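You operate a simulated robot arm through the tools that you are given. There is no shell and no other tool.

You are at the controls of a simulated robot arm. One attempt, no reset.

TASK
Gauge both thick rings and tray each by its reading.
Fine: 19.3 mm or more in the small green tray, less in the small orange tray.

It is judged by the outcome, as a careful person would: the job done as asked, and still so three seconds after it is handed in. It fails if anything else is knocked over, pushed out of place, dropped, spilled or broken.

THE ROBOT
A 5-joint arm with a three-finger gripper, fixed in place. Base frame: the origin is at the foot of the arm, x ahead of it, y to its left, z up; the work surface is at about z = 800. Units: mm, degrees, N and s.
With the tool pointing down near the work surface it reaches from about 320 to 660 mm from the base axis. Its first joint turns from -166.0 to 166.0 degrees. The tool tilts only in the upright plane through the base axis and itself; it spins freely about its own axis. Payload 1.37 kg.
The TCP is the grasp point between the finger pads, 16 mm short of the fingertips. In the tool frame z runs along the fingers and y along their closing line. Largest opening 101 mm; the body of the gripper starts 82 mm behind the TCP.
Orientation is that of the tool frame in the base frame, as a unit quaternion [x, y, z, w]. With the fingers straight down and closing along the base's y, the tool's x points along the base's -x, its y along +y and its z along -z.

THE INTERFACE
- The arm moves only by the tool drive_tool. Its arguments are lists of equal length, an entry for each row: "offset": the shift along the base's x, y, z in mm, a list of three; "angular": the turn, a rotation vector about the base's x, y, z in degrees, a list of three; "fingers": the opening, from 0 (shut) to 1 (fully open). In form: {"offset": [[tx, ty, tz], ...], "angular": [[wx, wy, wz], ...], "fingers": [fingers, ...]}. A call has 1 to 20 rows; each row is the pose to reach, as a shift and turn from the pose commanded when the call began. Each row takes 0.2 s and may step no farther than 50 mm and 8.6 degrees from the row before; otherwise, or with a gripper value out of range, the whole call is refused. A pose out of reach is approached as far as the arm can. The call stops where the force on the tool passes 60 N (or 10 N more than at its start, if that is more) or the arm is blocked; 0.2 s more then pass. Each finger travels about 45 mm/s and halts on what it meets, pressing with about 26 N; the grip force reading is that of the motor and also rises with nothing between the fingers. The clock runs only during rows and for 0.2 s after the last one: add rows that repeat a pose to give the fingers time. It gives the time, the measured TCP pose, the force on the tool (base axes), the opening and the grip force at its end, in the units of the frame above (readings bear some noise), with the torque about the TCP (base axes, N m) and any sound that the robot's microphone picked up.
- Cameras (640 x 400 px; columns grow to the right, rows downward): "scene" is fixed at [50.8, -500.7, 1372.1]; the picture's right is [0.84, -0.54, 0.00], its down [-0.27, -0.42, -0.87] and it looks along [0.47, 0.73, -0.50] (base axes); focal length 347 px, centre (320, 200). "wrist" rides on the gripper at [72, 20, -104] in the tool frame; the picture's right is [-0.26, 0.96, 0.00], its down [-0.76, -0.21, -0.62] and it looks along [-0.60, -0.16, 0.78] (tool axes); focal length 265 px, centre (320, 200). There is no depth. A picture from a camera that has moved, and an enlarged one, comes with that camera's place and axes in the base frame and with its lens.
- capture(camera): a new picture of that camera. The clock stands still meanwhile.
- move_column(by): slides the trunk up (or, below 0, down) by that many mm; the arm rides with it, the base frame stays. It gives what a move gives, with no picture.
- inspect(camera, box): a new picture of the part [left, top, right, bottom] of that camera's present view, enlarged. The clock stands still meanwhile.
- hand_in(): hands the job in; it is judged then, once.

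Places have to be worked out from the pictures, the camera data and where the tool is seen. Open the gripper and draw the arm clear of the work before you hand the job in, unless the task says otherwise.

The tools are called after "Call:" by a JSON object that holds its "fn" and its "kwargs". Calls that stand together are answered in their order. drive_tool: Moves the arm, as the interface text tells. Its arguments: {"type":"object","properties":{"offset":{"type":"array","items":{"type":"array","items":{"type":"number"}}},"angular":{"type":"array","items":{"type":"array","items":{"type":"number"}}},"fingers":{"type":"array","items":{"type":"number"}}},"required":["offset","angular","fingers"]} The other tools are called the same way: move_column (by) slides the trunk up or down; capture (camera) takes a picture; inspect (camera, box) takes an enlarged picture of a part of a camera's view; hand_in () hands the job in.

At the start:

```text
t: 0.0
ee_pos: [455.2, 199.9, 1062.9]
tool_rot: [0.001, 1.0, 0.0, 0.0]
contact_force: [0.0, 0.3, -0.2]
torque: [0.03, 0.01, 0.0]
opening: 100.6
grip_force: 0.0
trunk travel left (down, up): [-500.0, 90.0]
```

scene: 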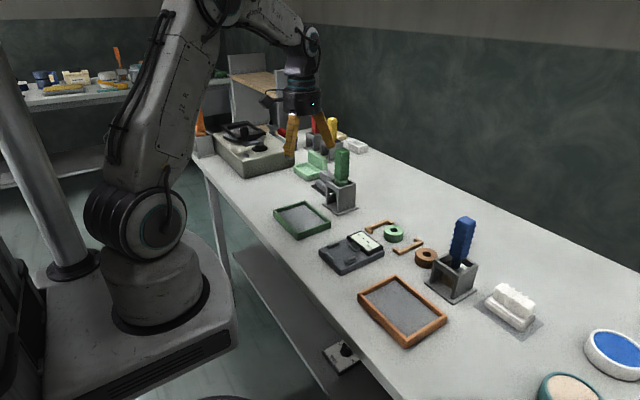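
wrist: 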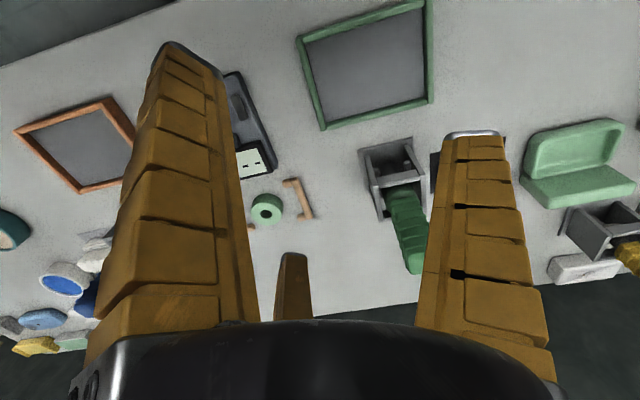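

I start by looking closely at the scene: two rings (green and orange-brown), calipers/gauge device, trays. I'll zoom in on these.

Call:
{"fn": "inspect", "kwargs": {"camera": "scene", "box": [260, 180, 500, 330]}}

Call:
{"fn": "inspect", "kwargs": {"camera": "scene", "box": [320, 210, 460, 290]}}

Call:
{"fn": "inspect", "kwargs": {"camera": "wrist", "box": [200, 60, 340, 240]}}

```text
2.67 times, centred on (380, 255) of scene
camera zoom: at [50.8, -500.7, 1372.1], right [0.84, -0.54, 0.0], down [-0.27, -0.42, -0.87], along [0.47, 0.73, -0.5], focal length 925 px, centre (160, 53)
```

zoom: 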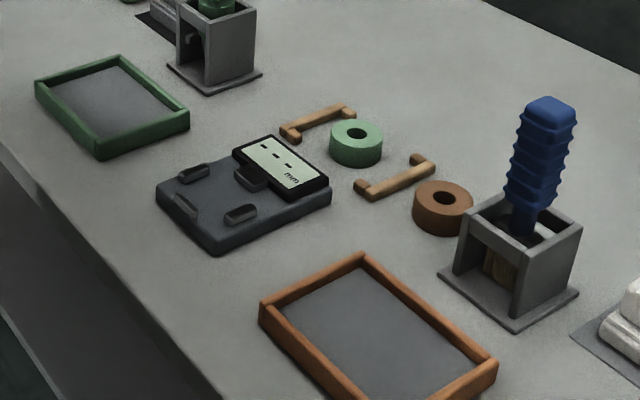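

```text
4.57 times, centred on (390, 250) of scene
camera zoom: at [50.8, -500.7, 1372.1], right [0.84, -0.54, 0.0], down [-0.27, -0.42, -0.87], along [0.47, 0.73, -0.5], focal length 1586 px, centre (0, -29)
```

zoom: 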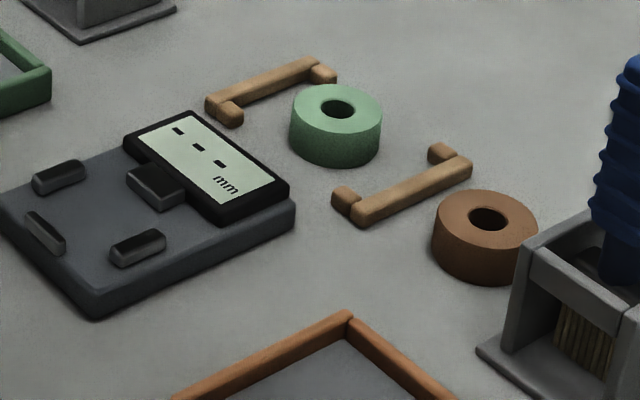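

```text
2.22 times, centred on (270, 150) of wrist
camera zoom: at [382.4, 219.4, 1167.6], right [0.26, 0.96, 0.0], down [0.76, -0.21, 0.62], along [0.6, -0.16, -0.78], focal length 590 px, centre (431, 311)
```

zoom: 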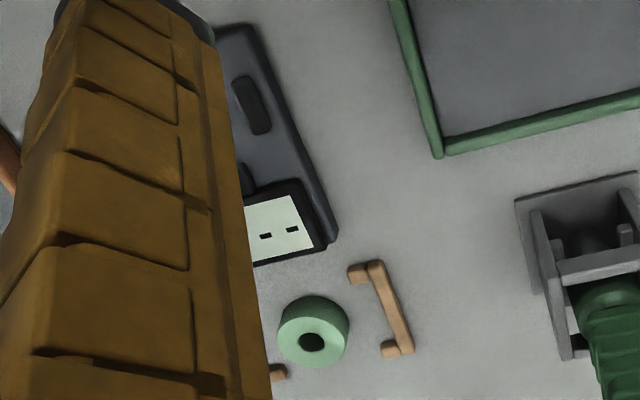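

The gauge (dark plate with "mm" display reading "---") seems at about (470–545, 50), rings at about (651, 53) green and (645, −69) brown, green tray near (472, 252), orange tray near (483, −148). I'll move the wrist camera over the gauge for a better look.

Call:
{"fn": "drive_tool", "kwargs": {"offset": [[-20, -30, -20], [-40, -60, -45], [-60, -90, -70], [-75, -120, -90], [-75, -120, -100], [-75, -120, -100]], "angular": [[0, 0, 0], [0, 0, 0], [0, 0, 0], [0, 0, 0], [0, 0, 0], [0, 0, 0]], "fingers": [1, 1, 1, 1, 1, 1]}}

```text
t: 1.4
ee_pos: [377.5, 80.9, 961.6]
tool_rot: [0.0, 1.0, 0.0, 0.0]
contact_force: [-0.1, -0.2, -0.1]
torque: [-0.02, -0.04, 0.01]
opening: 100.4
grip_force: 0.0
trunk travel left (down, up): [-500.0, 90.0]
```

Moved to about (378, 81, 962). Now taking wrist and scene views.

Call:
{"fn": "capture", "kwargs": {"camera": "wrist"}}

Call:
{"fn": "inspect", "kwargs": {"camera": "scene", "box": [310, 225, 390, 275]}}

```text
taken
camera wrist: at [305.7, 100.2, 1065.5], right [0.26, 0.96, 0.0], down [0.76, -0.21, 0.62], along [0.6, -0.16, -0.78], focal length 265 px, centre (320, 200)
```

wrist: 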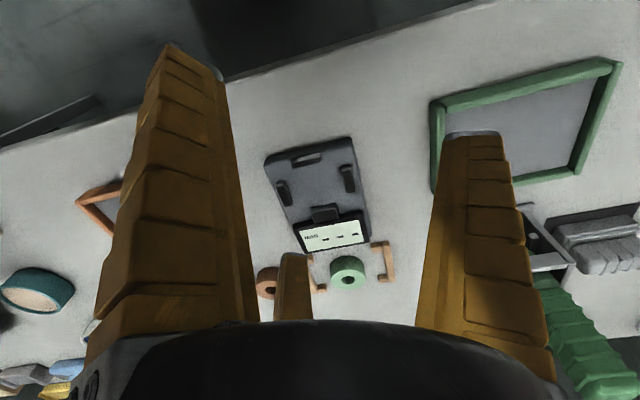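

```text
8.00 times, centred on (350, 250) of scene
camera zoom: at [50.8, -500.7, 1372.1], right [0.84, -0.54, 0.0], down [-0.27, -0.42, -0.87], along [0.47, 0.73, -0.5], focal length 2775 px, centre (80, -200)
```

zoom: 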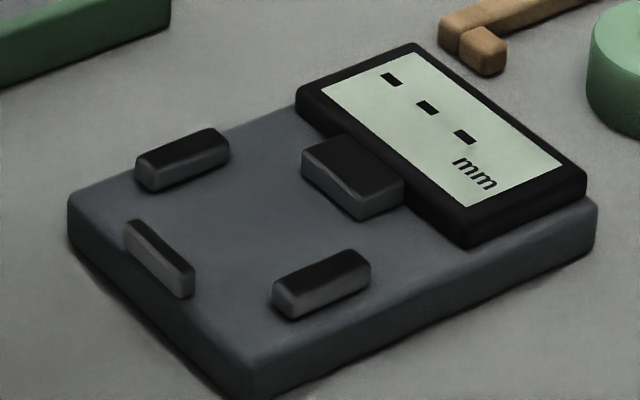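

Call:
{"fn": "inspect", "kwargs": {"camera": "wrist", "box": [252, 130, 396, 220]}}

Call:
{"fn": "inspect", "kwargs": {"camera": "wrist", "box": [252, 220, 412, 320]}}

```text
4.44 times, centred on (324, 175) of wrist
camera zoom: at [305.7, 100.2, 1065.5], right [0.26, 0.96, 0.0], down [0.76, -0.21, 0.62], along [0.6, -0.16, -0.78], focal length 1180 px, centre (302, 311)
```

zoom: 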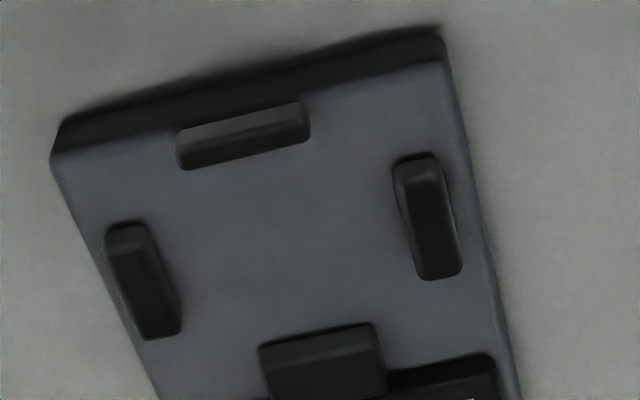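

```text
4.00 times, centred on (332, 270) of wrist
camera zoom: at [305.7, 100.2, 1065.5], right [0.26, 0.96, 0.0], down [0.76, -0.21, 0.62], along [0.6, -0.16, -0.78], focal length 1062 px, centre (272, -80)
```

zoom: 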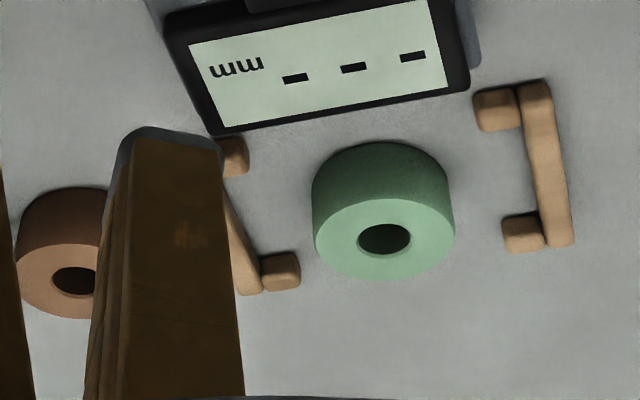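

The nest centre works out near (473, 50), about 63–65 mm between fences, with the rings about 56 mm across. There appear to be three tan shapes in the wrist view, so I'll check the gripper's geometry in the scene view along with the surroundings.

Call:
{"fn": "capture", "kwargs": {"camera": "scene"}}

Call:
{"fn": "inspect", "kwargs": {"camera": "scene", "box": [230, 100, 390, 200]}}

```text
taken
```

scene: 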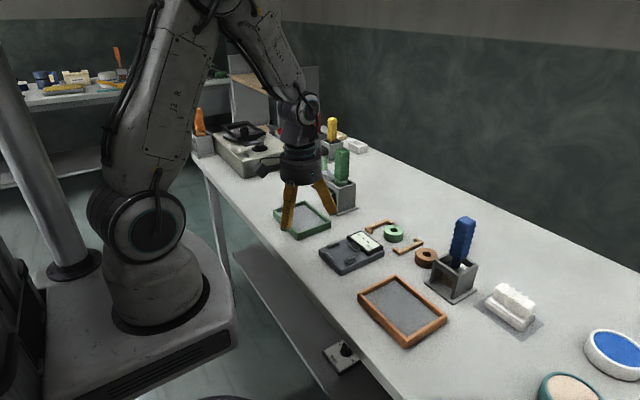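

```text
4.00 times, centred on (310, 150) of scene
camera zoom: at [50.8, -500.7, 1372.1], right [0.84, -0.54, 0.0], down [-0.27, -0.42, -0.87], along [0.47, 0.73, -0.5], focal length 1388 px, centre (360, 400)
```

zoom: 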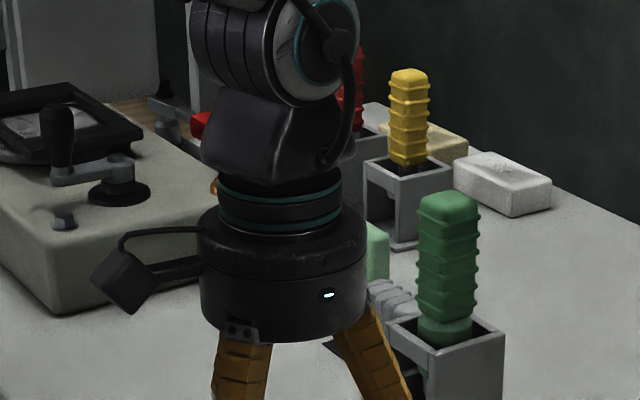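

Call:
{"fn": "inspect", "kwargs": {"camera": "scene", "box": [250, 160, 370, 240]}}

```text
5.00 times, centred on (310, 200) of scene
camera zoom: at [50.8, -500.7, 1372.1], right [0.84, -0.54, 0.0], down [-0.27, -0.42, -0.87], along [0.47, 0.73, -0.5], focal length 1734 px, centre (370, 200)
```

zoom: 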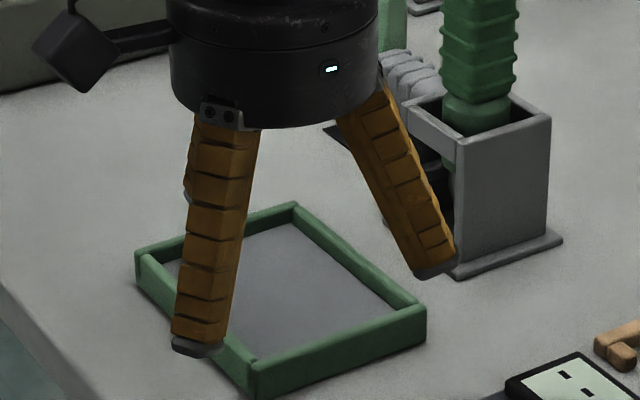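

The scene view suggests the gripper has three flared fingers, at about 90°, 210° and 330° around the tool axis, rather than just two. I'll close the fingers halfway here in free air to see how they actually move.

Call:
{"fn": "drive_tool", "kwargs": {"offset": [[0, 0, 0], [0, 0, 0], [0, 0, 0], [0, 0, 0], [0, 0, 0]], "angular": [[0, 0, 0], [0, 0, 0], [0, 0, 0], [0, 0, 0], [0, 0, 0]], "fingers": [0.55, 0.55, 0.55, 0.55, 0.55]}}

Call:
{"fn": "capture", "kwargs": {"camera": "wrist"}}

Call:
{"fn": "inspect", "kwargs": {"camera": "scene", "box": [250, 160, 370, 240]}}

```text
t: 2.6
ee_pos: [378.8, 80.2, 960.2]
tool_rot: [0.0, 1.0, 0.0, 0.0]
contact_force: [-0.3, 0.2, 0.1]
torque: [0.02, -0.01, -0.03]
opening: 59.5
grip_force: 2.7
trunk travel left (down, up): [-500.0, 90.0]
```

```text
taken
camera wrist: at [305.8, 100.3, 1065.6], right [0.26, 0.96, 0.0], down [0.76, -0.21, 0.62], along [0.6, -0.16, -0.78], focal length 265 px, centre (320, 200)
```

wrist: 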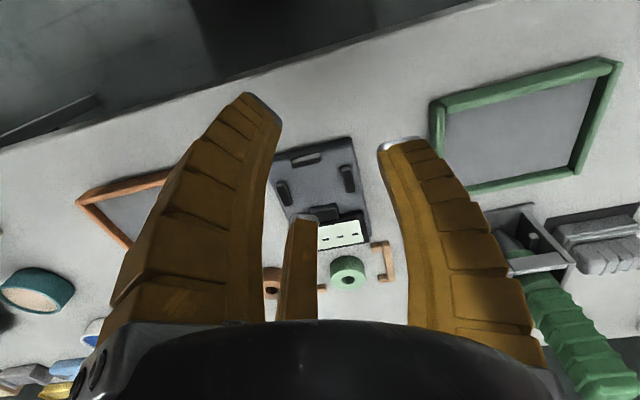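

```text
5.00 times, centred on (310, 200) of scene
camera zoom: at [50.8, -500.7, 1372.1], right [0.84, -0.54, 0.0], down [-0.27, -0.42, -0.87], along [0.47, 0.73, -0.5], focal length 1734 px, centre (370, 200)
```

zoom: 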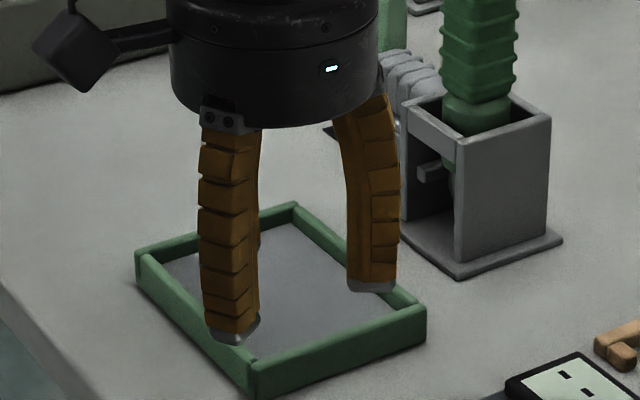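

The gripper does have three bending fingers, closing on a common centre (at tool +y, and ±120° from it), which suits a round ring. To pass the gauge's fences with any finger layout I'll grip only the upper part of each ring. Next I fly closer to the green ring to localize it.

Call:
{"fn": "drive_tool", "kwargs": {"offset": [[40, -7, -5], [80, -14, -10], [120, -21, -20], [150, -26, -30], [180, -30, -40], [180, -30, -40], [180, -30, -40]], "angular": [[0, 0, 0], [0, 0, 0], [0, 0, 0], [0, 0, 0], [0, 0, 0], [0, 0, 0], [0, 0, 0]], "fingers": [0.7, 0.8, 0.8, 0.8, 0.8, 0.8, 0.8]}}

Call:
{"fn": "capture", "kwargs": {"camera": "wrist"}}

Call:
{"fn": "inspect", "kwargs": {"camera": "scene", "box": [350, 150, 510, 250]}}

```text
t: 4.2
ee_pos: [562.1, 46.2, 923.6]
tool_rot: [0.0, 1.0, 0.0, -0.001]
contact_force: [0.7, -0.4, 0.2]
torque: [0.02, 0.01, 0.02]
opening: 82.8
grip_force: 1.6
trunk travel left (down, up): [-500.0, 90.0]
```

```text
taken
camera wrist: at [488.1, 67.0, 1028.8], right [0.26, 0.96, 0.0], down [0.76, -0.21, 0.62], along [0.6, -0.16, -0.78], focal length 265 px, centre (320, 200)
```

wrist: 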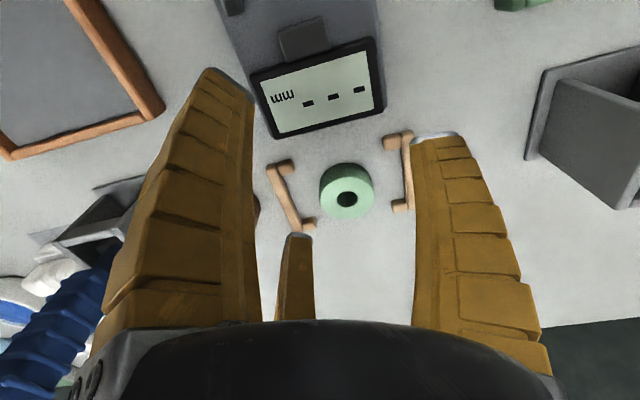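

```text
4.00 times, centred on (430, 200) of scene
camera zoom: at [50.8, -500.7, 1372.1], right [0.84, -0.54, 0.0], down [-0.27, -0.42, -0.87], along [0.47, 0.73, -0.5], focal length 1388 px, centre (-120, 200)
```

zoom: 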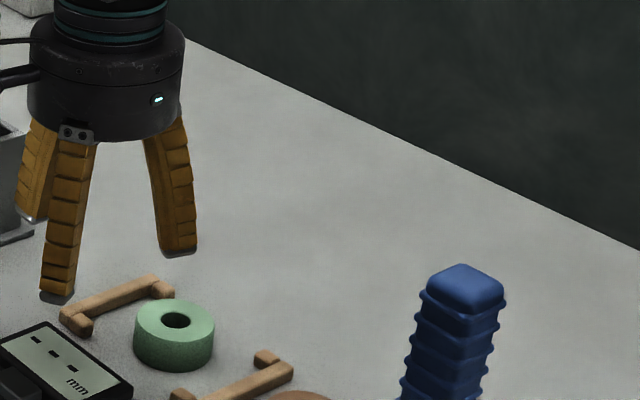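

Call:
{"fn": "inspect", "kwargs": {"camera": "wrist", "box": [256, 120, 416, 240]}}

Call:
{"fn": "inspect", "kwargs": {"camera": "wrist", "box": [240, 0, 400, 140]}}

```text
3.33 times, centred on (336, 180) of wrist
camera zoom: at [488.1, 67.0, 1028.8], right [0.26, 0.96, 0.0], down [0.76, -0.21, 0.62], along [0.6, -0.16, -0.78], focal length 885 px, centre (267, 267)
```

zoom: 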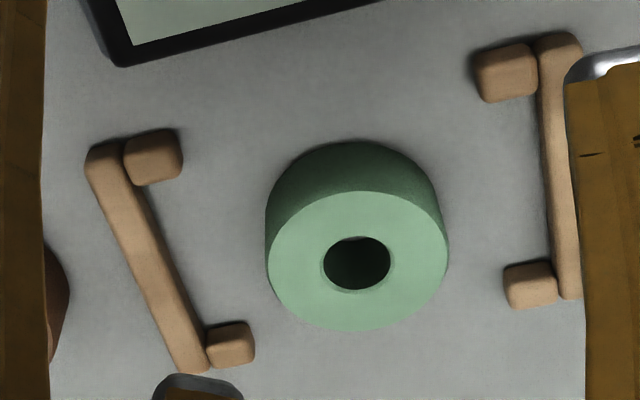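

```text
2.86 times, centred on (320, 70) of wrist
camera zoom: at [488.1, 67.0, 1028.8], right [0.26, 0.96, 0.0], down [0.76, -0.21, 0.62], along [0.6, -0.16, -0.78], focal length 758 px, centre (320, 571)
```

zoom: 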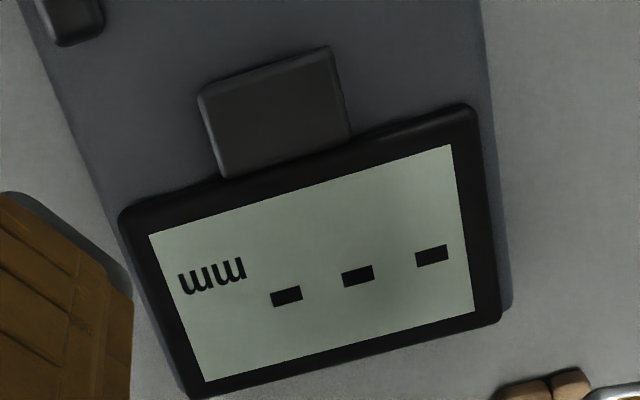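

Call:
{"fn": "inspect", "kwargs": {"camera": "scene", "box": [376, 215, 416, 245]}}

Call:
{"fn": "inspect", "kwargs": {"camera": "scene", "box": [405, 237, 445, 277]}}

Call:
{"fn": "inspect", "kwargs": {"camera": "scene", "box": [315, 235, 375, 275]}}

```text
13.33 times, centred on (396, 230) of scene
camera zoom: at [50.8, -500.7, 1372.1], right [0.84, -0.54, 0.0], down [-0.27, -0.42, -0.87], along [0.47, 0.73, -0.5], focal length 4625 px, centre (-693, -200)
```

zoom: 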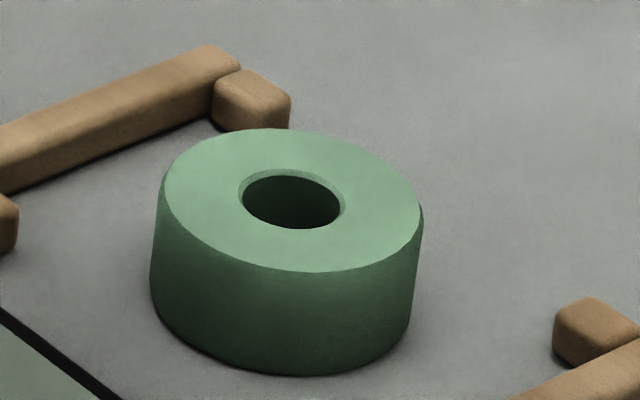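

```text
10.00 times, centred on (425, 257) of scene
camera zoom: at [50.8, -500.7, 1372.1], right [0.84, -0.54, 0.0], down [-0.27, -0.42, -0.87], along [0.47, 0.73, -0.5], focal length 3469 px, centre (-730, -370)
```

zoom: 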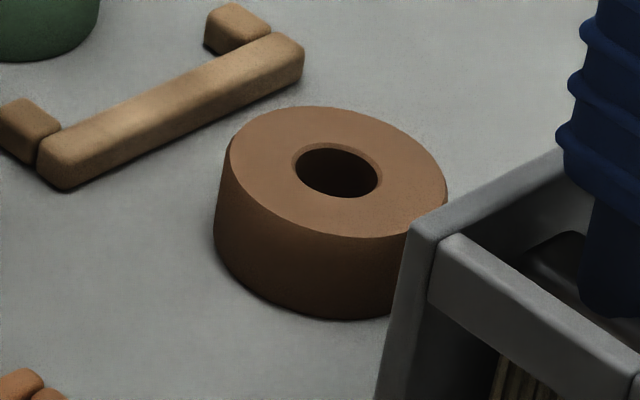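

```text
10.00 times, centred on (345, 255) of scene
camera zoom: at [50.8, -500.7, 1372.1], right [0.84, -0.54, 0.0], down [-0.27, -0.42, -0.87], along [0.47, 0.73, -0.5], focal length 3469 px, centre (70, -350)
```

zoom: 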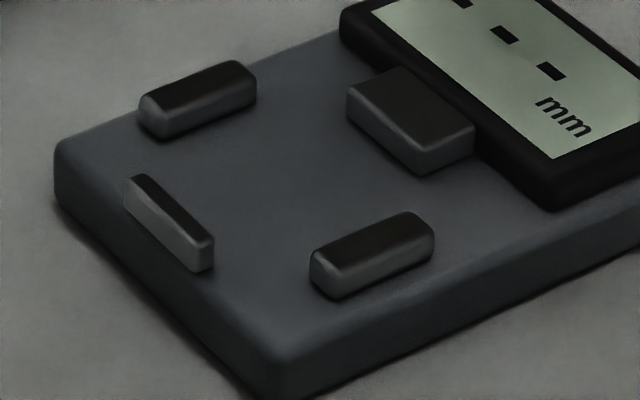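

Measured from the wrist camera, the green ring is about 54 mm wide and roughly 26 mm tall, centred about +88, +4 mm from the TCP, i.e. near (648, 51). I move over it at a safe height and re-check alignment.

Call:
{"fn": "drive_tool", "kwargs": {"offset": [[30, 1, -5], [60, 2, -15], [88, 4, -30], [88, 4, -40], [88, 4, -40]], "angular": [[0, 0, 0], [0, 0, 0], [0, 0, 0], [0, 0, 0], [0, 0, 0]], "fingers": [0.75, 0.75, 0.75, 0.75, 0.75]}}

Call:
{"fn": "capture", "kwargs": {"camera": "wrist"}}

Call:
{"fn": "inspect", "kwargs": {"camera": "scene", "box": [340, 150, 460, 270]}}

```text
t: 5.4
ee_pos: [649.0, 55.4, 883.0]
tool_rot: [0.0, 1.0, -0.001, -0.001]
contact_force: [0.3, 0.3, 1.1]
torque: [-0.01, 0.01, 0.0]
opening: 78.1
grip_force: 1.8
trunk travel left (down, up): [-500.0, 90.0]
```

```text
taken
camera wrist: at [576.6, 74.9, 988.1], right [0.26, 0.96, 0.0], down [0.76, -0.21, 0.62], along [0.6, -0.16, -0.78], focal length 265 px, centre (320, 200)
```

wrist: 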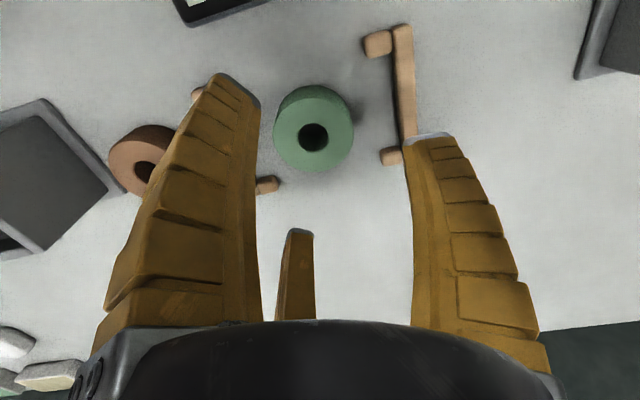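

```text
3.33 times, centred on (400, 210) of scene
camera zoom: at [50.8, -500.7, 1372.1], right [0.84, -0.54, 0.0], down [-0.27, -0.42, -0.87], along [0.47, 0.73, -0.5], focal length 1156 px, centre (53, 167)
```

zoom: 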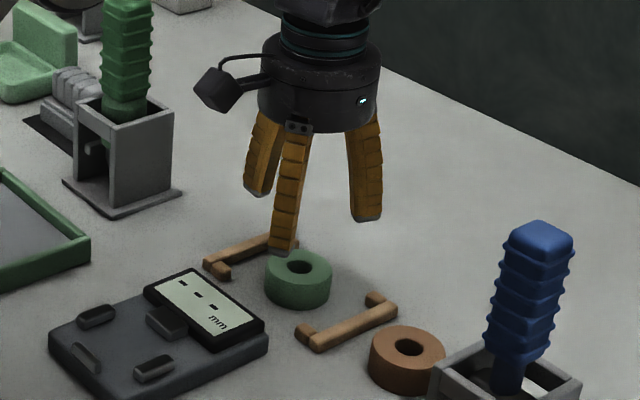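

Call:
{"fn": "inspect", "kwargs": {"camera": "wrist", "box": [253, 70, 373, 190]}}

```text
3.33 times, centred on (313, 130) of wrist
camera zoom: at [576.6, 74.9, 988.1], right [0.26, 0.96, 0.0], down [0.76, -0.21, 0.62], along [0.6, -0.16, -0.78], focal length 885 px, centre (343, 433)
```

zoom: 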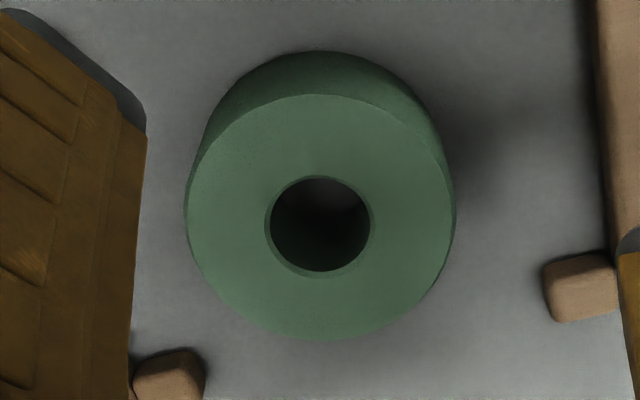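

The ring centre is at about (647.5, 51.2) while the tool measures (648.6, 54.9), so I shift about −1, −3.7 and descend partway to check the readings.

Call:
{"fn": "drive_tool", "kwargs": {"offset": [[-1, -3.7, 0], [-1, -3.7, -10], [-1, -3.7, -20], [-1, -3.7, -25], [-1, -3.7, -25]], "angular": [[0, 0, 0], [0, 0, 0], [0, 0, 0], [0, 0, 0], [0, 0, 0]], "fingers": [0.75, 0.75, 0.75, 0.75, 0.75]}}

Call:
{"fn": "capture", "kwargs": {"camera": "wrist"}}

Call:
{"fn": "inspect", "kwargs": {"camera": "scene", "box": [350, 170, 450, 270]}}

```text
t: 6.6
ee_pos: [647.5, 50.3, 856.9]
tool_rot: [0.0, 1.0, 0.0, 0.0]
contact_force: [0.1, 0.7, 0.3]
torque: [0.0, -0.01, 0.03]
opening: 78.3
grip_force: 1.9
trunk travel left (down, up): [-500.0, 90.0]
```

```text
taken
camera wrist: at [574.5, 69.9, 963.1], right [0.26, 0.96, 0.0], down [0.76, -0.21, 0.62], along [0.6, -0.16, -0.78], focal length 265 px, centre (320, 200)
```

wrist: 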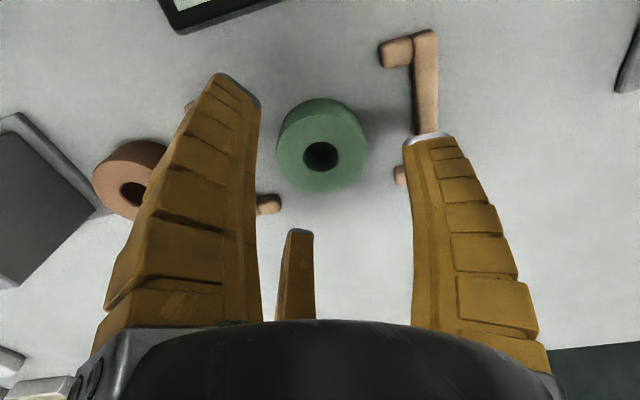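

```text
4.00 times, centred on (400, 220) of scene
camera zoom: at [50.8, -500.7, 1372.1], right [0.84, -0.54, 0.0], down [-0.27, -0.42, -0.87], along [0.47, 0.73, -0.5], focal length 1388 px, centre (0, 120)
```

zoom: 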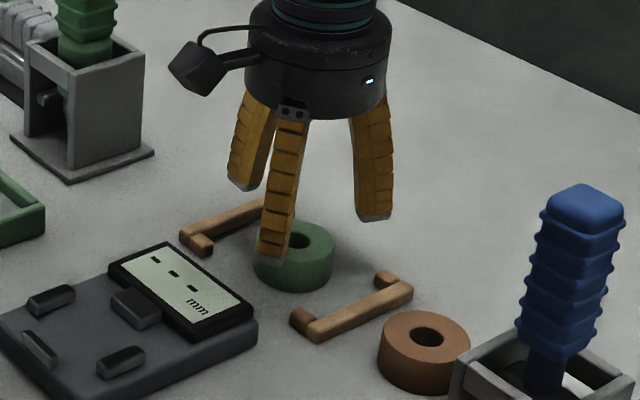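

The ring is now centred under the tool (camera-derived TCP ≈ (646.5, 50, 859)). I descend to TCP z≈831 so the fingertips overlap only the upper ~11 mm, then close.

Call:
{"fn": "drive_tool", "kwargs": {"offset": [[0.5, 0.5, -8], [0.5, 0.5, -16], [0.5, 0.5, -24], [0.5, 0.5, -28], [0.5, 0.5, -28], [0.5, 0.5, -28]], "angular": [[0, 0, 0], [0, 0, 0], [0, 0, 0], [0, 0, 0], [0, 0, 0], [0, 0, 0]], "fingers": [0.75, 0.75, 0.75, 0.75, 0.75, 0.75]}}

Call:
{"fn": "capture", "kwargs": {"camera": "wrist"}}

Call:
{"fn": "inspect", "kwargs": {"camera": "scene", "box": [360, 190, 440, 260]}}

```text
t: 8.0
ee_pos: [649.0, 50.1, 830.5]
tool_rot: [0.0, 1.0, 0.0, 0.0]
contact_force: [-0.1, 0.7, -0.2]
torque: [-0.02, 0.04, -0.01]
opening: 78.6
grip_force: 1.9
trunk travel left (down, up): [-500.0, 90.0]
```

```text
taken
camera wrist: at [575.0, 70.4, 935.7], right [0.26, 0.96, 0.0], down [0.76, -0.21, 0.62], along [0.6, -0.16, -0.78], focal length 265 px, centre (320, 200)
```

wrist: 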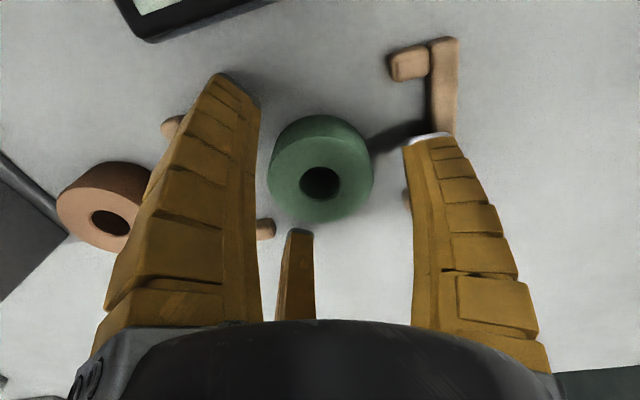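

```text
5.71 times, centred on (400, 225) of scene
camera zoom: at [50.8, -500.7, 1372.1], right [0.84, -0.54, 0.0], down [-0.27, -0.42, -0.87], along [0.47, 0.73, -0.5], focal length 1982 px, centre (-137, 57)
```

zoom: 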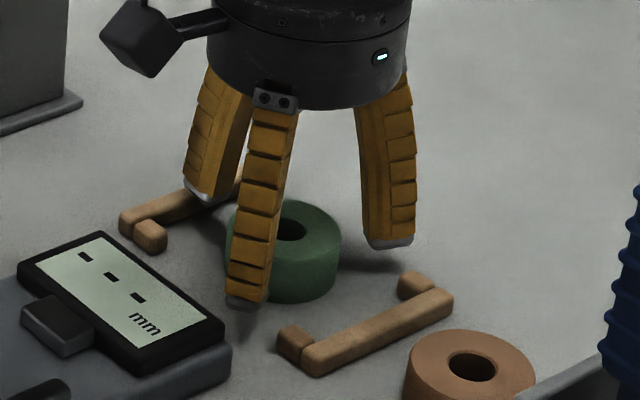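

Fingers surround the ring with tips above the table. I close the gripper on it.

Call:
{"fn": "drive_tool", "kwargs": {"offset": [[0, 0, 0], [0, 0, 0], [0, 0, 0], [0, 0, 0], [0, 0, 0], [0, 0, 0]], "angular": [[0, 0, 0], [0, 0, 0], [0, 0, 0], [0, 0, 0], [0, 0, 0], [0, 0, 0]], "fingers": [0.6, 0.5, 0.4, 0.4, 0.4, 0.4]}}

Call:
{"fn": "capture", "kwargs": {"camera": "wrist"}}

Call:
{"fn": "inspect", "kwargs": {"camera": "scene", "box": [360, 190, 440, 260]}}

```text
t: 9.4
ee_pos: [647.7, 50.9, 831.8]
tool_rot: [0.0, 1.0, 0.0, 0.001]
contact_force: [-0.3, -0.5, 4.3]
torque: [0.0, 0.03, 0.06]
opening: 50.5
grip_force: 25.6
trunk travel left (down, up): [-500.0, 90.0]
```

```text
taken
camera wrist: at [574.9, 70.4, 936.2], right [0.26, 0.96, 0.0], down [0.76, -0.21, 0.62], along [0.6, -0.16, -0.78], focal length 265 px, centre (320, 200)
```

wrist: 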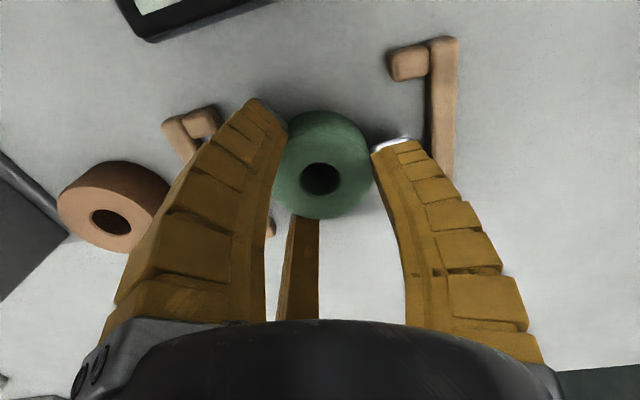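

```text
5.71 times, centred on (400, 225) of scene
camera zoom: at [50.8, -500.7, 1372.1], right [0.84, -0.54, 0.0], down [-0.27, -0.42, -0.87], along [0.47, 0.73, -0.5], focal length 1982 px, centre (-137, 57)
```

zoom: 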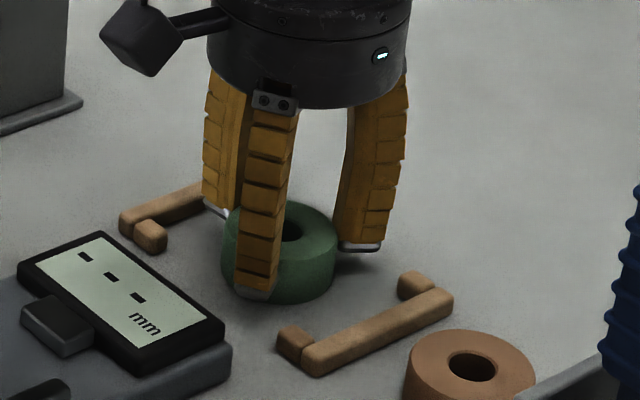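

The grip holds at 50.5 mm with 25.6 N. I lift the ring straight up and check that it comes along.

Call:
{"fn": "drive_tool", "kwargs": {"offset": [[0, 0, 6], [0, 0, 15], [0, 0, 30], [0, 0, 45], [0, 0, 60], [0, 0, 60]], "angular": [[0, 0, 0], [0, 0, 0], [0, 0, 0], [0, 0, 0], [0, 0, 0], [0, 0, 0]], "fingers": [0.4, 0.4, 0.4, 0.4, 0.4, 0.4]}}

Call:
{"fn": "capture", "kwargs": {"camera": "wrist"}}

Call:
{"fn": "inspect", "kwargs": {"camera": "scene", "box": [350, 170, 450, 250]}}

```text
t: 10.8
ee_pos: [647.7, 51.4, 889.4]
tool_rot: [0.0, 1.0, 0.0, 0.0]
contact_force: [0.3, -0.3, -0.5]
torque: [0.0, 0.01, 0.0]
opening: 48.8
grip_force: 25.4
trunk travel left (down, up): [-500.0, 90.0]
```

```text
taken
camera wrist: at [575.1, 70.8, 995.0], right [0.26, 0.96, 0.0], down [0.76, -0.21, 0.62], along [0.6, -0.16, -0.78], focal length 265 px, centre (320, 200)
```

wrist: 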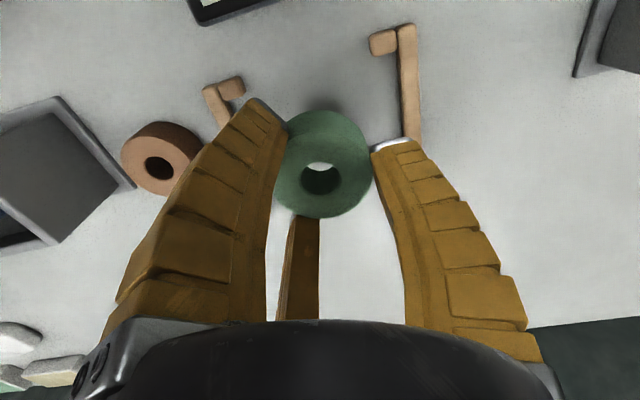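

```text
5.00 times, centred on (400, 210) of scene
camera zoom: at [50.8, -500.7, 1372.1], right [0.84, -0.54, 0.0], down [-0.27, -0.42, -0.87], along [0.47, 0.73, -0.5], focal length 1734 px, centre (-80, 150)
```

zoom: 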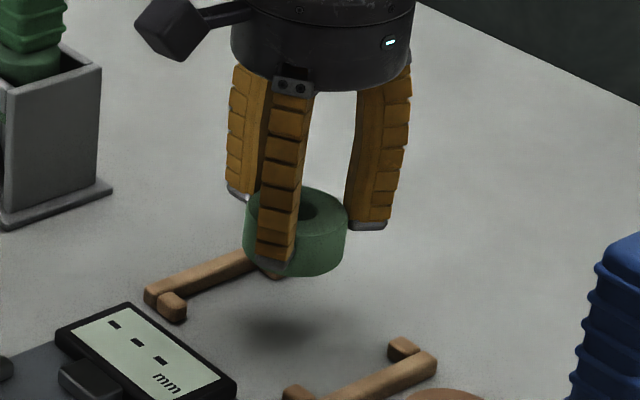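

The ring is held firmly (bottom about 31 mm below the TCP). I estimate the nest centre at (471, 50), gauge aligned with the base axes, plate top ≈ 818. I raise, carry the ring above the nest and spin the tool −30° so no finger points at the display.

Call:
{"fn": "drive_tool", "kwargs": {"offset": [[0, 0, 15], [-15, 0, 20], [-40, 0, 20], [-65, 0, 20], [-90, 0, 20], [-115, 0, 20], [-140, -0.5, 20], [-160, -1, 20], [-176, -1, 20], [-176, -1, 20], [-176, -1, 20]], "angular": [[0, 0, 0], [0, 0, 0], [0, 0, -5], [0, 0, -10], [0, 0, -15], [0, 0, -20], [0, 0, -25], [0, 0, -30], [0, 0, -30], [0, 0, -30], [0, 0, -30]], "fingers": [0.4, 0.4, 0.4, 0.4, 0.4, 0.4, 0.4, 0.4, 0.4, 0.4, 0.4]}}

Call:
{"fn": "capture", "kwargs": {"camera": "wrist"}}

Call:
{"fn": "inspect", "kwargs": {"camera": "scene", "box": [280, 150, 420, 290]}}

```text
t: 13.2
ee_pos: [471.4, 49.3, 908.5]
tool_rot: [0.259, 0.966, 0.0, 0.0]
contact_force: [0.6, -0.3, -1.8]
torque: [-0.01, -0.01, -0.03]
opening: 47.8
grip_force: 26.2
trunk travel left (down, up): [-500.0, 90.0]
```

```text
taken
camera wrist: at [418.5, 103.0, 1013.7], right [0.71, 0.7, 0.0], down [0.55, -0.56, 0.62], along [0.44, -0.44, -0.78], focal length 265 px, centre (320, 200)
```

wrist: 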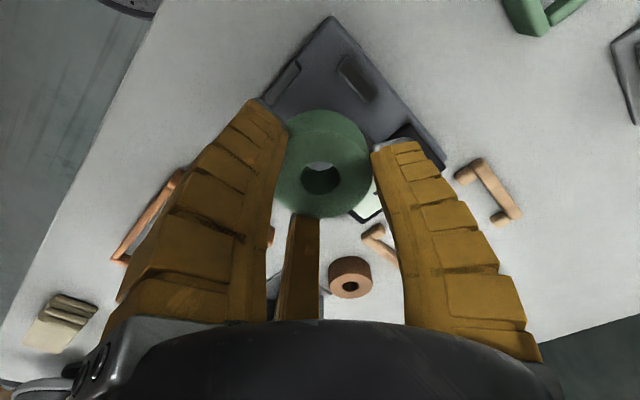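

```text
2.86 times, centred on (350, 220) of scene
camera zoom: at [50.8, -500.7, 1372.1], right [0.84, -0.54, 0.0], down [-0.27, -0.42, -0.87], along [0.47, 0.73, -0.5], focal length 991 px, centre (234, 143)
```

zoom: 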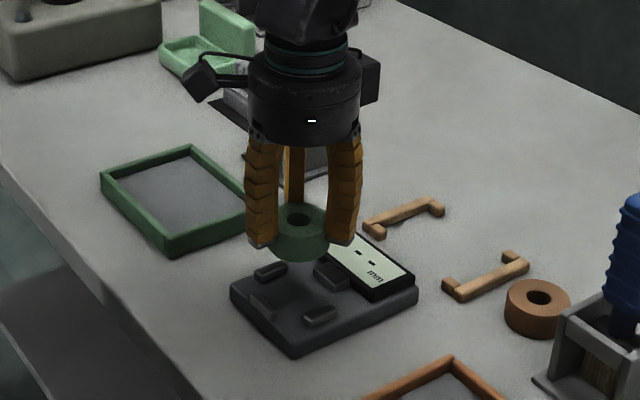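

Call:
{"fn": "inspect", "kwargs": {"camera": "wrist", "box": [255, 10, 455, 135]}}

```text
3.20 times, centred on (355, 72) of wrist
camera zoom: at [418.5, 103.0, 1013.7], right [0.71, 0.7, 0.0], down [0.55, -0.56, 0.62], along [0.44, -0.44, -0.78], focal length 849 px, centre (208, 608)
```

zoom: 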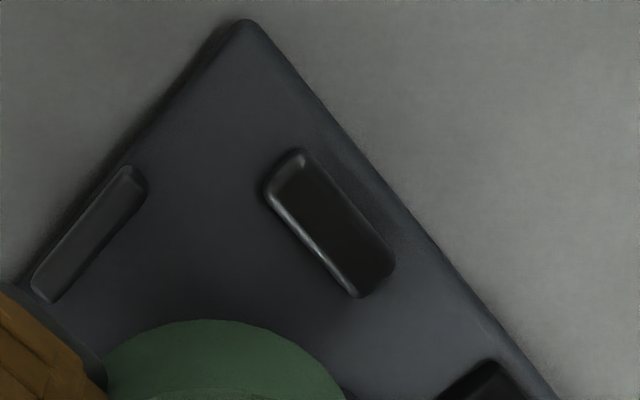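

The fences measured from this view give a nest centre of about (470.3, 50.2); the tool is at (470.9, 49.7). I trim slightly and lower most of the way, watching the force.

Call:
{"fn": "drive_tool", "kwargs": {"offset": [[-0.5, 0.4, -12], [-0.5, 0.4, -24], [-0.5, 0.4, -36], [-0.5, 0.4, -44], [-0.5, 0.4, -50], [-0.5, 0.4, -50]], "angular": [[0, 0, 0], [0, 0, 0], [0, 0, 0], [0, 0, 0], [0, 0, 0], [0, 0, 0]], "fingers": [0.4, 0.4, 0.4, 0.4, 0.4, 0.4]}}

Call:
{"fn": "capture", "kwargs": {"camera": "wrist"}}

Call:
{"fn": "inspect", "kwargs": {"camera": "scene", "box": [310, 200, 390, 280]}}

```text
t: 14.6
ee_pos: [471.8, 50.3, 859.8]
tool_rot: [0.259, 0.966, 0.001, 0.0]
contact_force: [-0.2, -0.6, -1.0]
torque: [0.03, 0.01, -0.03]
opening: 47.6
grip_force: 25.9
trunk travel left (down, up): [-500.0, 90.0]
```

```text
taken
camera wrist: at [417.0, 103.2, 964.5], right [0.71, 0.7, 0.0], down [0.55, -0.56, 0.62], along [0.44, -0.44, -0.78], focal length 265 px, centre (320, 200)
```

wrist: 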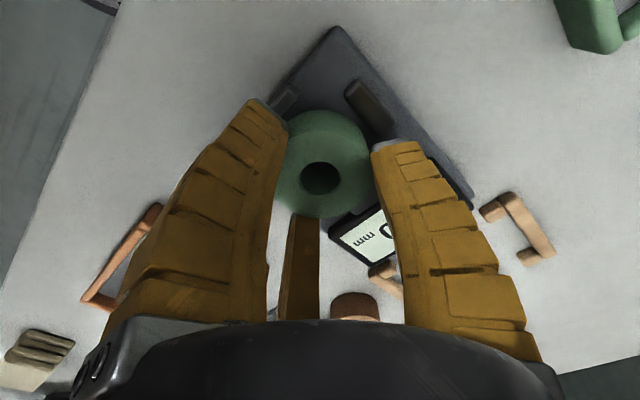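

```text
5.00 times, centred on (350, 240) of scene
camera zoom: at [50.8, -500.7, 1372.1], right [0.84, -0.54, 0.0], down [-0.27, -0.42, -0.87], along [0.47, 0.73, -0.5], focal length 1734 px, centre (170, 0)
```

zoom: 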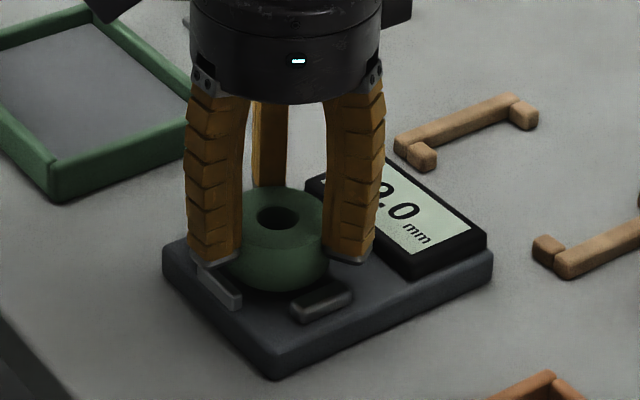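

The display already shows a partial value ("?2.0") as the ring approaches. The ring bottom should be about 10 mm above the plate; I continue lowering gently in small steps.

Call:
{"fn": "drive_tool", "kwargs": {"offset": [[0.5, 0, -3], [0.5, 0, -6], [0.5, 0, -8], [0.5, 0, -8]], "angular": [[0, 0, 0], [0, 0, 0], [0, 0, 0], [0, 0, 0]], "fingers": [0.4, 0.4, 0.4, 0.4]}}

Call:
{"fn": "inspect", "kwargs": {"camera": "scene", "box": [310, 200, 390, 280]}}

Call:
{"fn": "capture", "kwargs": {"camera": "wrist"}}

```text
t: 15.6
ee_pos: [470.9, 50.3, 852.6]
tool_rot: [0.259, 0.966, 0.0, 0.002]
contact_force: [-1.5, 0.5, 8.5]
torque: [0.06, 0.06, 0.04]
opening: 47.6
grip_force: 26.0
trunk travel left (down, up): [-500.0, 90.0]
```

```text
5.00 times, centred on (350, 240) of scene
camera zoom: at [50.8, -500.7, 1372.1], right [0.84, -0.54, 0.0], down [-0.27, -0.42, -0.87], along [0.47, 0.73, -0.5], focal length 1734 px, centre (170, 0)
```

zoom: 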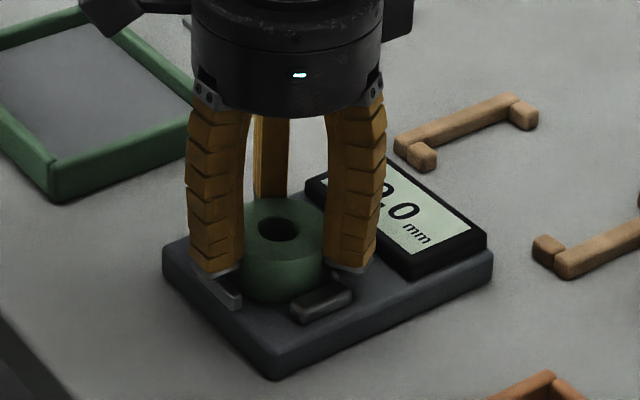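

```text
taken
camera wrist: at [418.0, 103.2, 956.8], right [0.71, 0.7, 0.0], down [0.55, -0.56, 0.62], along [0.44, -0.44, -0.78], focal length 265 px, centre (320, 200)
```

wrist: 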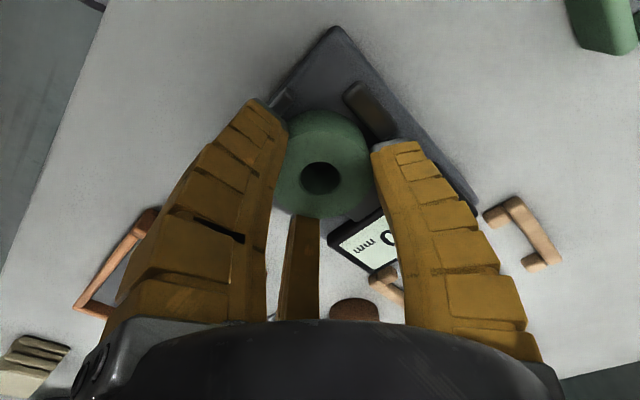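

Contact at 8.5 N centred near the ring: it has reached the plate (tips ≈ 837, above fences). I open the fingers gently to release.

Call:
{"fn": "drive_tool", "kwargs": {"offset": [[0, 0, 0], [0, 0, 0], [0, 0, 0], [0, 0, 0]], "angular": [[0, 0, 0], [0, 0, 0], [0, 0, 0], [0, 0, 0]], "fingers": [0.52, 0.58, 0.64, 0.64]}}

Call:
{"fn": "inspect", "kwargs": {"camera": "scene", "box": [310, 200, 390, 280]}}

Call:
{"fn": "capture", "kwargs": {"camera": "wrist"}}

```text
t: 16.6
ee_pos: [472.0, 49.4, 851.8]
tool_rot: [0.258, 0.966, 0.0, 0.001]
contact_force: [-0.5, 0.3, -0.5]
torque: [-0.02, 0.02, 0.01]
opening: 67.9
grip_force: 2.2
trunk travel left (down, up): [-500.0, 90.0]
```

```text
5.00 times, centred on (350, 240) of scene
camera zoom: at [50.8, -500.7, 1372.1], right [0.84, -0.54, 0.0], down [-0.27, -0.42, -0.87], along [0.47, 0.73, -0.5], focal length 1734 px, centre (170, 0)
```

zoom: 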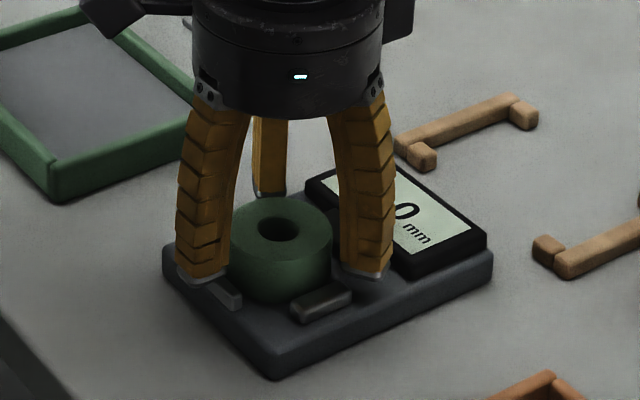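

```text
taken
camera wrist: at [418.4, 103.1, 956.1], right [0.71, 0.7, 0.0], down [0.55, -0.56, 0.62], along [0.44, -0.44, -0.78], focal length 265 px, centre (320, 200)
```

wrist: 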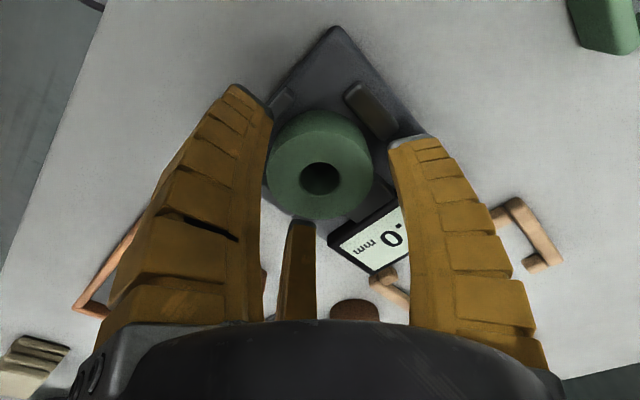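

Ring released, sitting in the nest. I raise the tool straight up and pull back to clear the view of the display.

Call:
{"fn": "drive_tool", "kwargs": {"offset": [[0, 0, 8], [0, 0, 20], [0, 0, 40], [0, 0, 60], [-20, 20, 80], [-40, 40, 90], [-60, 60, 90], [-60, 70, 90]], "angular": [[0, 0, 0], [0, 0, 0], [0, 0, 0], [0, 0, 0], [0, 0, 0], [0, 0, 0], [0, 0, 0], [0, 0, 0]], "fingers": [0.64, 0.64, 0.64, 0.7, 0.75, 0.75, 0.75, 0.75]}}

Call:
{"fn": "inspect", "kwargs": {"camera": "scene", "box": [310, 220, 390, 280]}}

Call:
{"fn": "inspect", "kwargs": {"camera": "scene", "box": [342, 225, 386, 255]}}

Call:
{"fn": "capture", "kwargs": {"camera": "wrist"}}

```text
t: 18.4
ee_pos: [412.1, 117.6, 941.7]
tool_rot: [0.259, 0.966, 0.0, 0.0]
contact_force: [0.4, -0.4, 0.5]
torque: [0.01, 0.0, 0.02]
opening: 78.1
grip_force: 2.3
trunk travel left (down, up): [-500.0, 90.0]
```

```text
6.67 times, centred on (350, 250) of scene
camera zoom: at [50.8, -500.7, 1372.1], right [0.84, -0.54, 0.0], down [-0.27, -0.42, -0.87], along [0.47, 0.73, -0.5], focal length 2312 px, centre (120, -133)
```

zoom: 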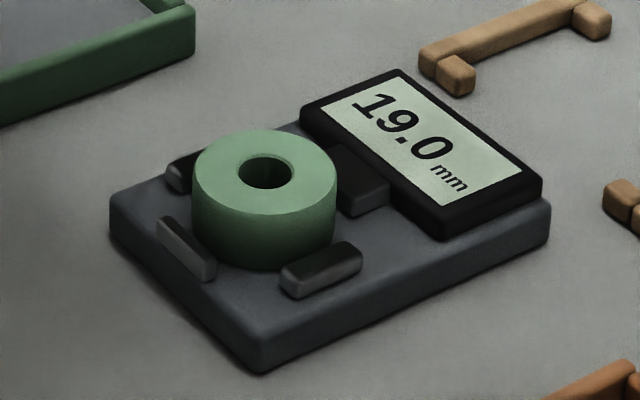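

```text
13.33 times, centred on (364, 240) of scene
camera zoom: at [50.8, -500.7, 1372.1], right [0.84, -0.54, 0.0], down [-0.27, -0.42, -0.87], along [0.47, 0.73, -0.5], focal length 4625 px, centre (-267, -333)
```

zoom: 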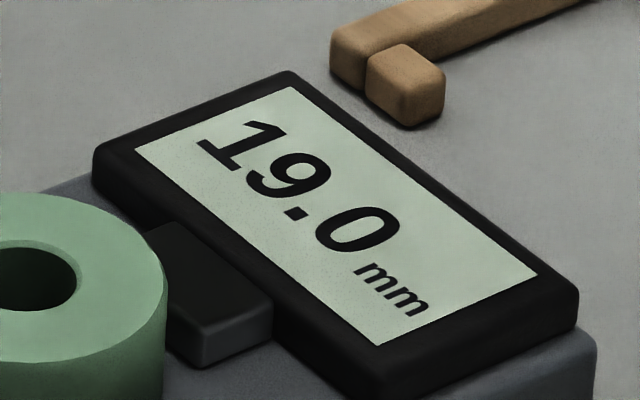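

```text
taken
camera wrist: at [357.8, 172.8, 1047.0], right [0.71, 0.7, 0.0], down [0.55, -0.56, 0.62], along [0.44, -0.44, -0.78], focal length 265 px, centre (320, 200)
```

wrist: 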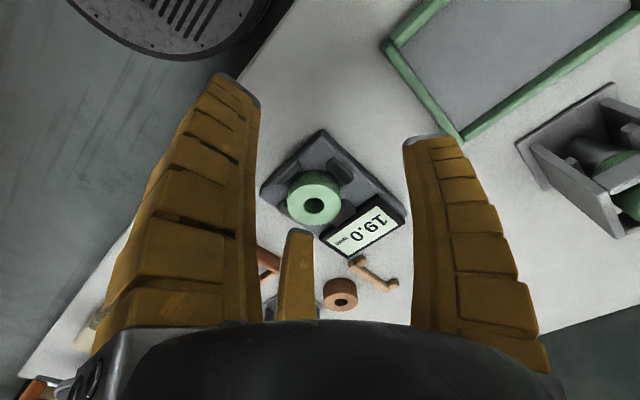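

The display reads 19.0 mm. I wait a second or so and read again to make sure it's settled and the ring sits flat.

Call:
{"fn": "drive_tool", "kwargs": {"offset": [[0, 0, 0], [0, 0, 0], [0, 0, 0], [0, 0, 0], [0, 0, 0], [0, 0, 0], [0, 0, 0], [0, 0, 0]], "angular": [[0, 0, 0], [0, 0, 0], [0, 0, 0], [0, 0, 0], [0, 0, 0], [0, 0, 0], [0, 0, 0], [0, 0, 0]], "fingers": [0.75, 0.75, 0.75, 0.75, 0.75, 0.75, 0.75, 0.75]}}

Call:
{"fn": "inspect", "kwargs": {"camera": "scene", "box": [314, 220, 390, 272]}}

Call:
{"fn": "inspect", "kwargs": {"camera": "wrist", "box": [255, 120, 415, 270]}}

```text
t: 20.2
ee_pos: [411.6, 121.0, 942.0]
tool_rot: [0.259, 0.966, 0.0, 0.0]
contact_force: [-0.4, 0.2, -0.5]
torque: [-0.03, 0.03, -0.02]
opening: 78.3
grip_force: 2.3
trunk travel left (down, up): [-500.0, 90.0]
```

```text
7.69 times, centred on (352, 246) of scene
camera zoom: at [50.8, -500.7, 1372.1], right [0.84, -0.54, 0.0], down [-0.27, -0.42, -0.87], along [0.47, 0.73, -0.5], focal length 2668 px, centre (74, -154)
```

zoom: 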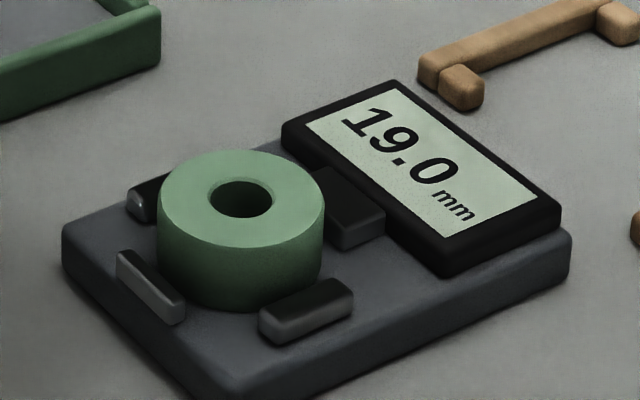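

```text
2.67 times, centred on (335, 195) of wrist
camera zoom: at [358.0, 172.4, 1047.0], right [0.71, 0.7, 0.0], down [0.55, -0.56, 0.62], along [0.44, -0.44, -0.78], focal length 708 px, centre (280, 213)
```

zoom: 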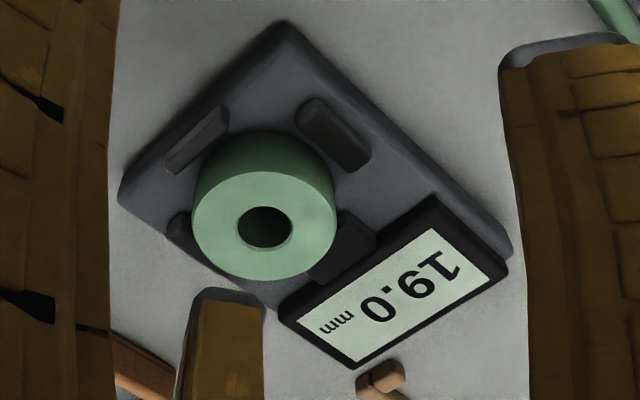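

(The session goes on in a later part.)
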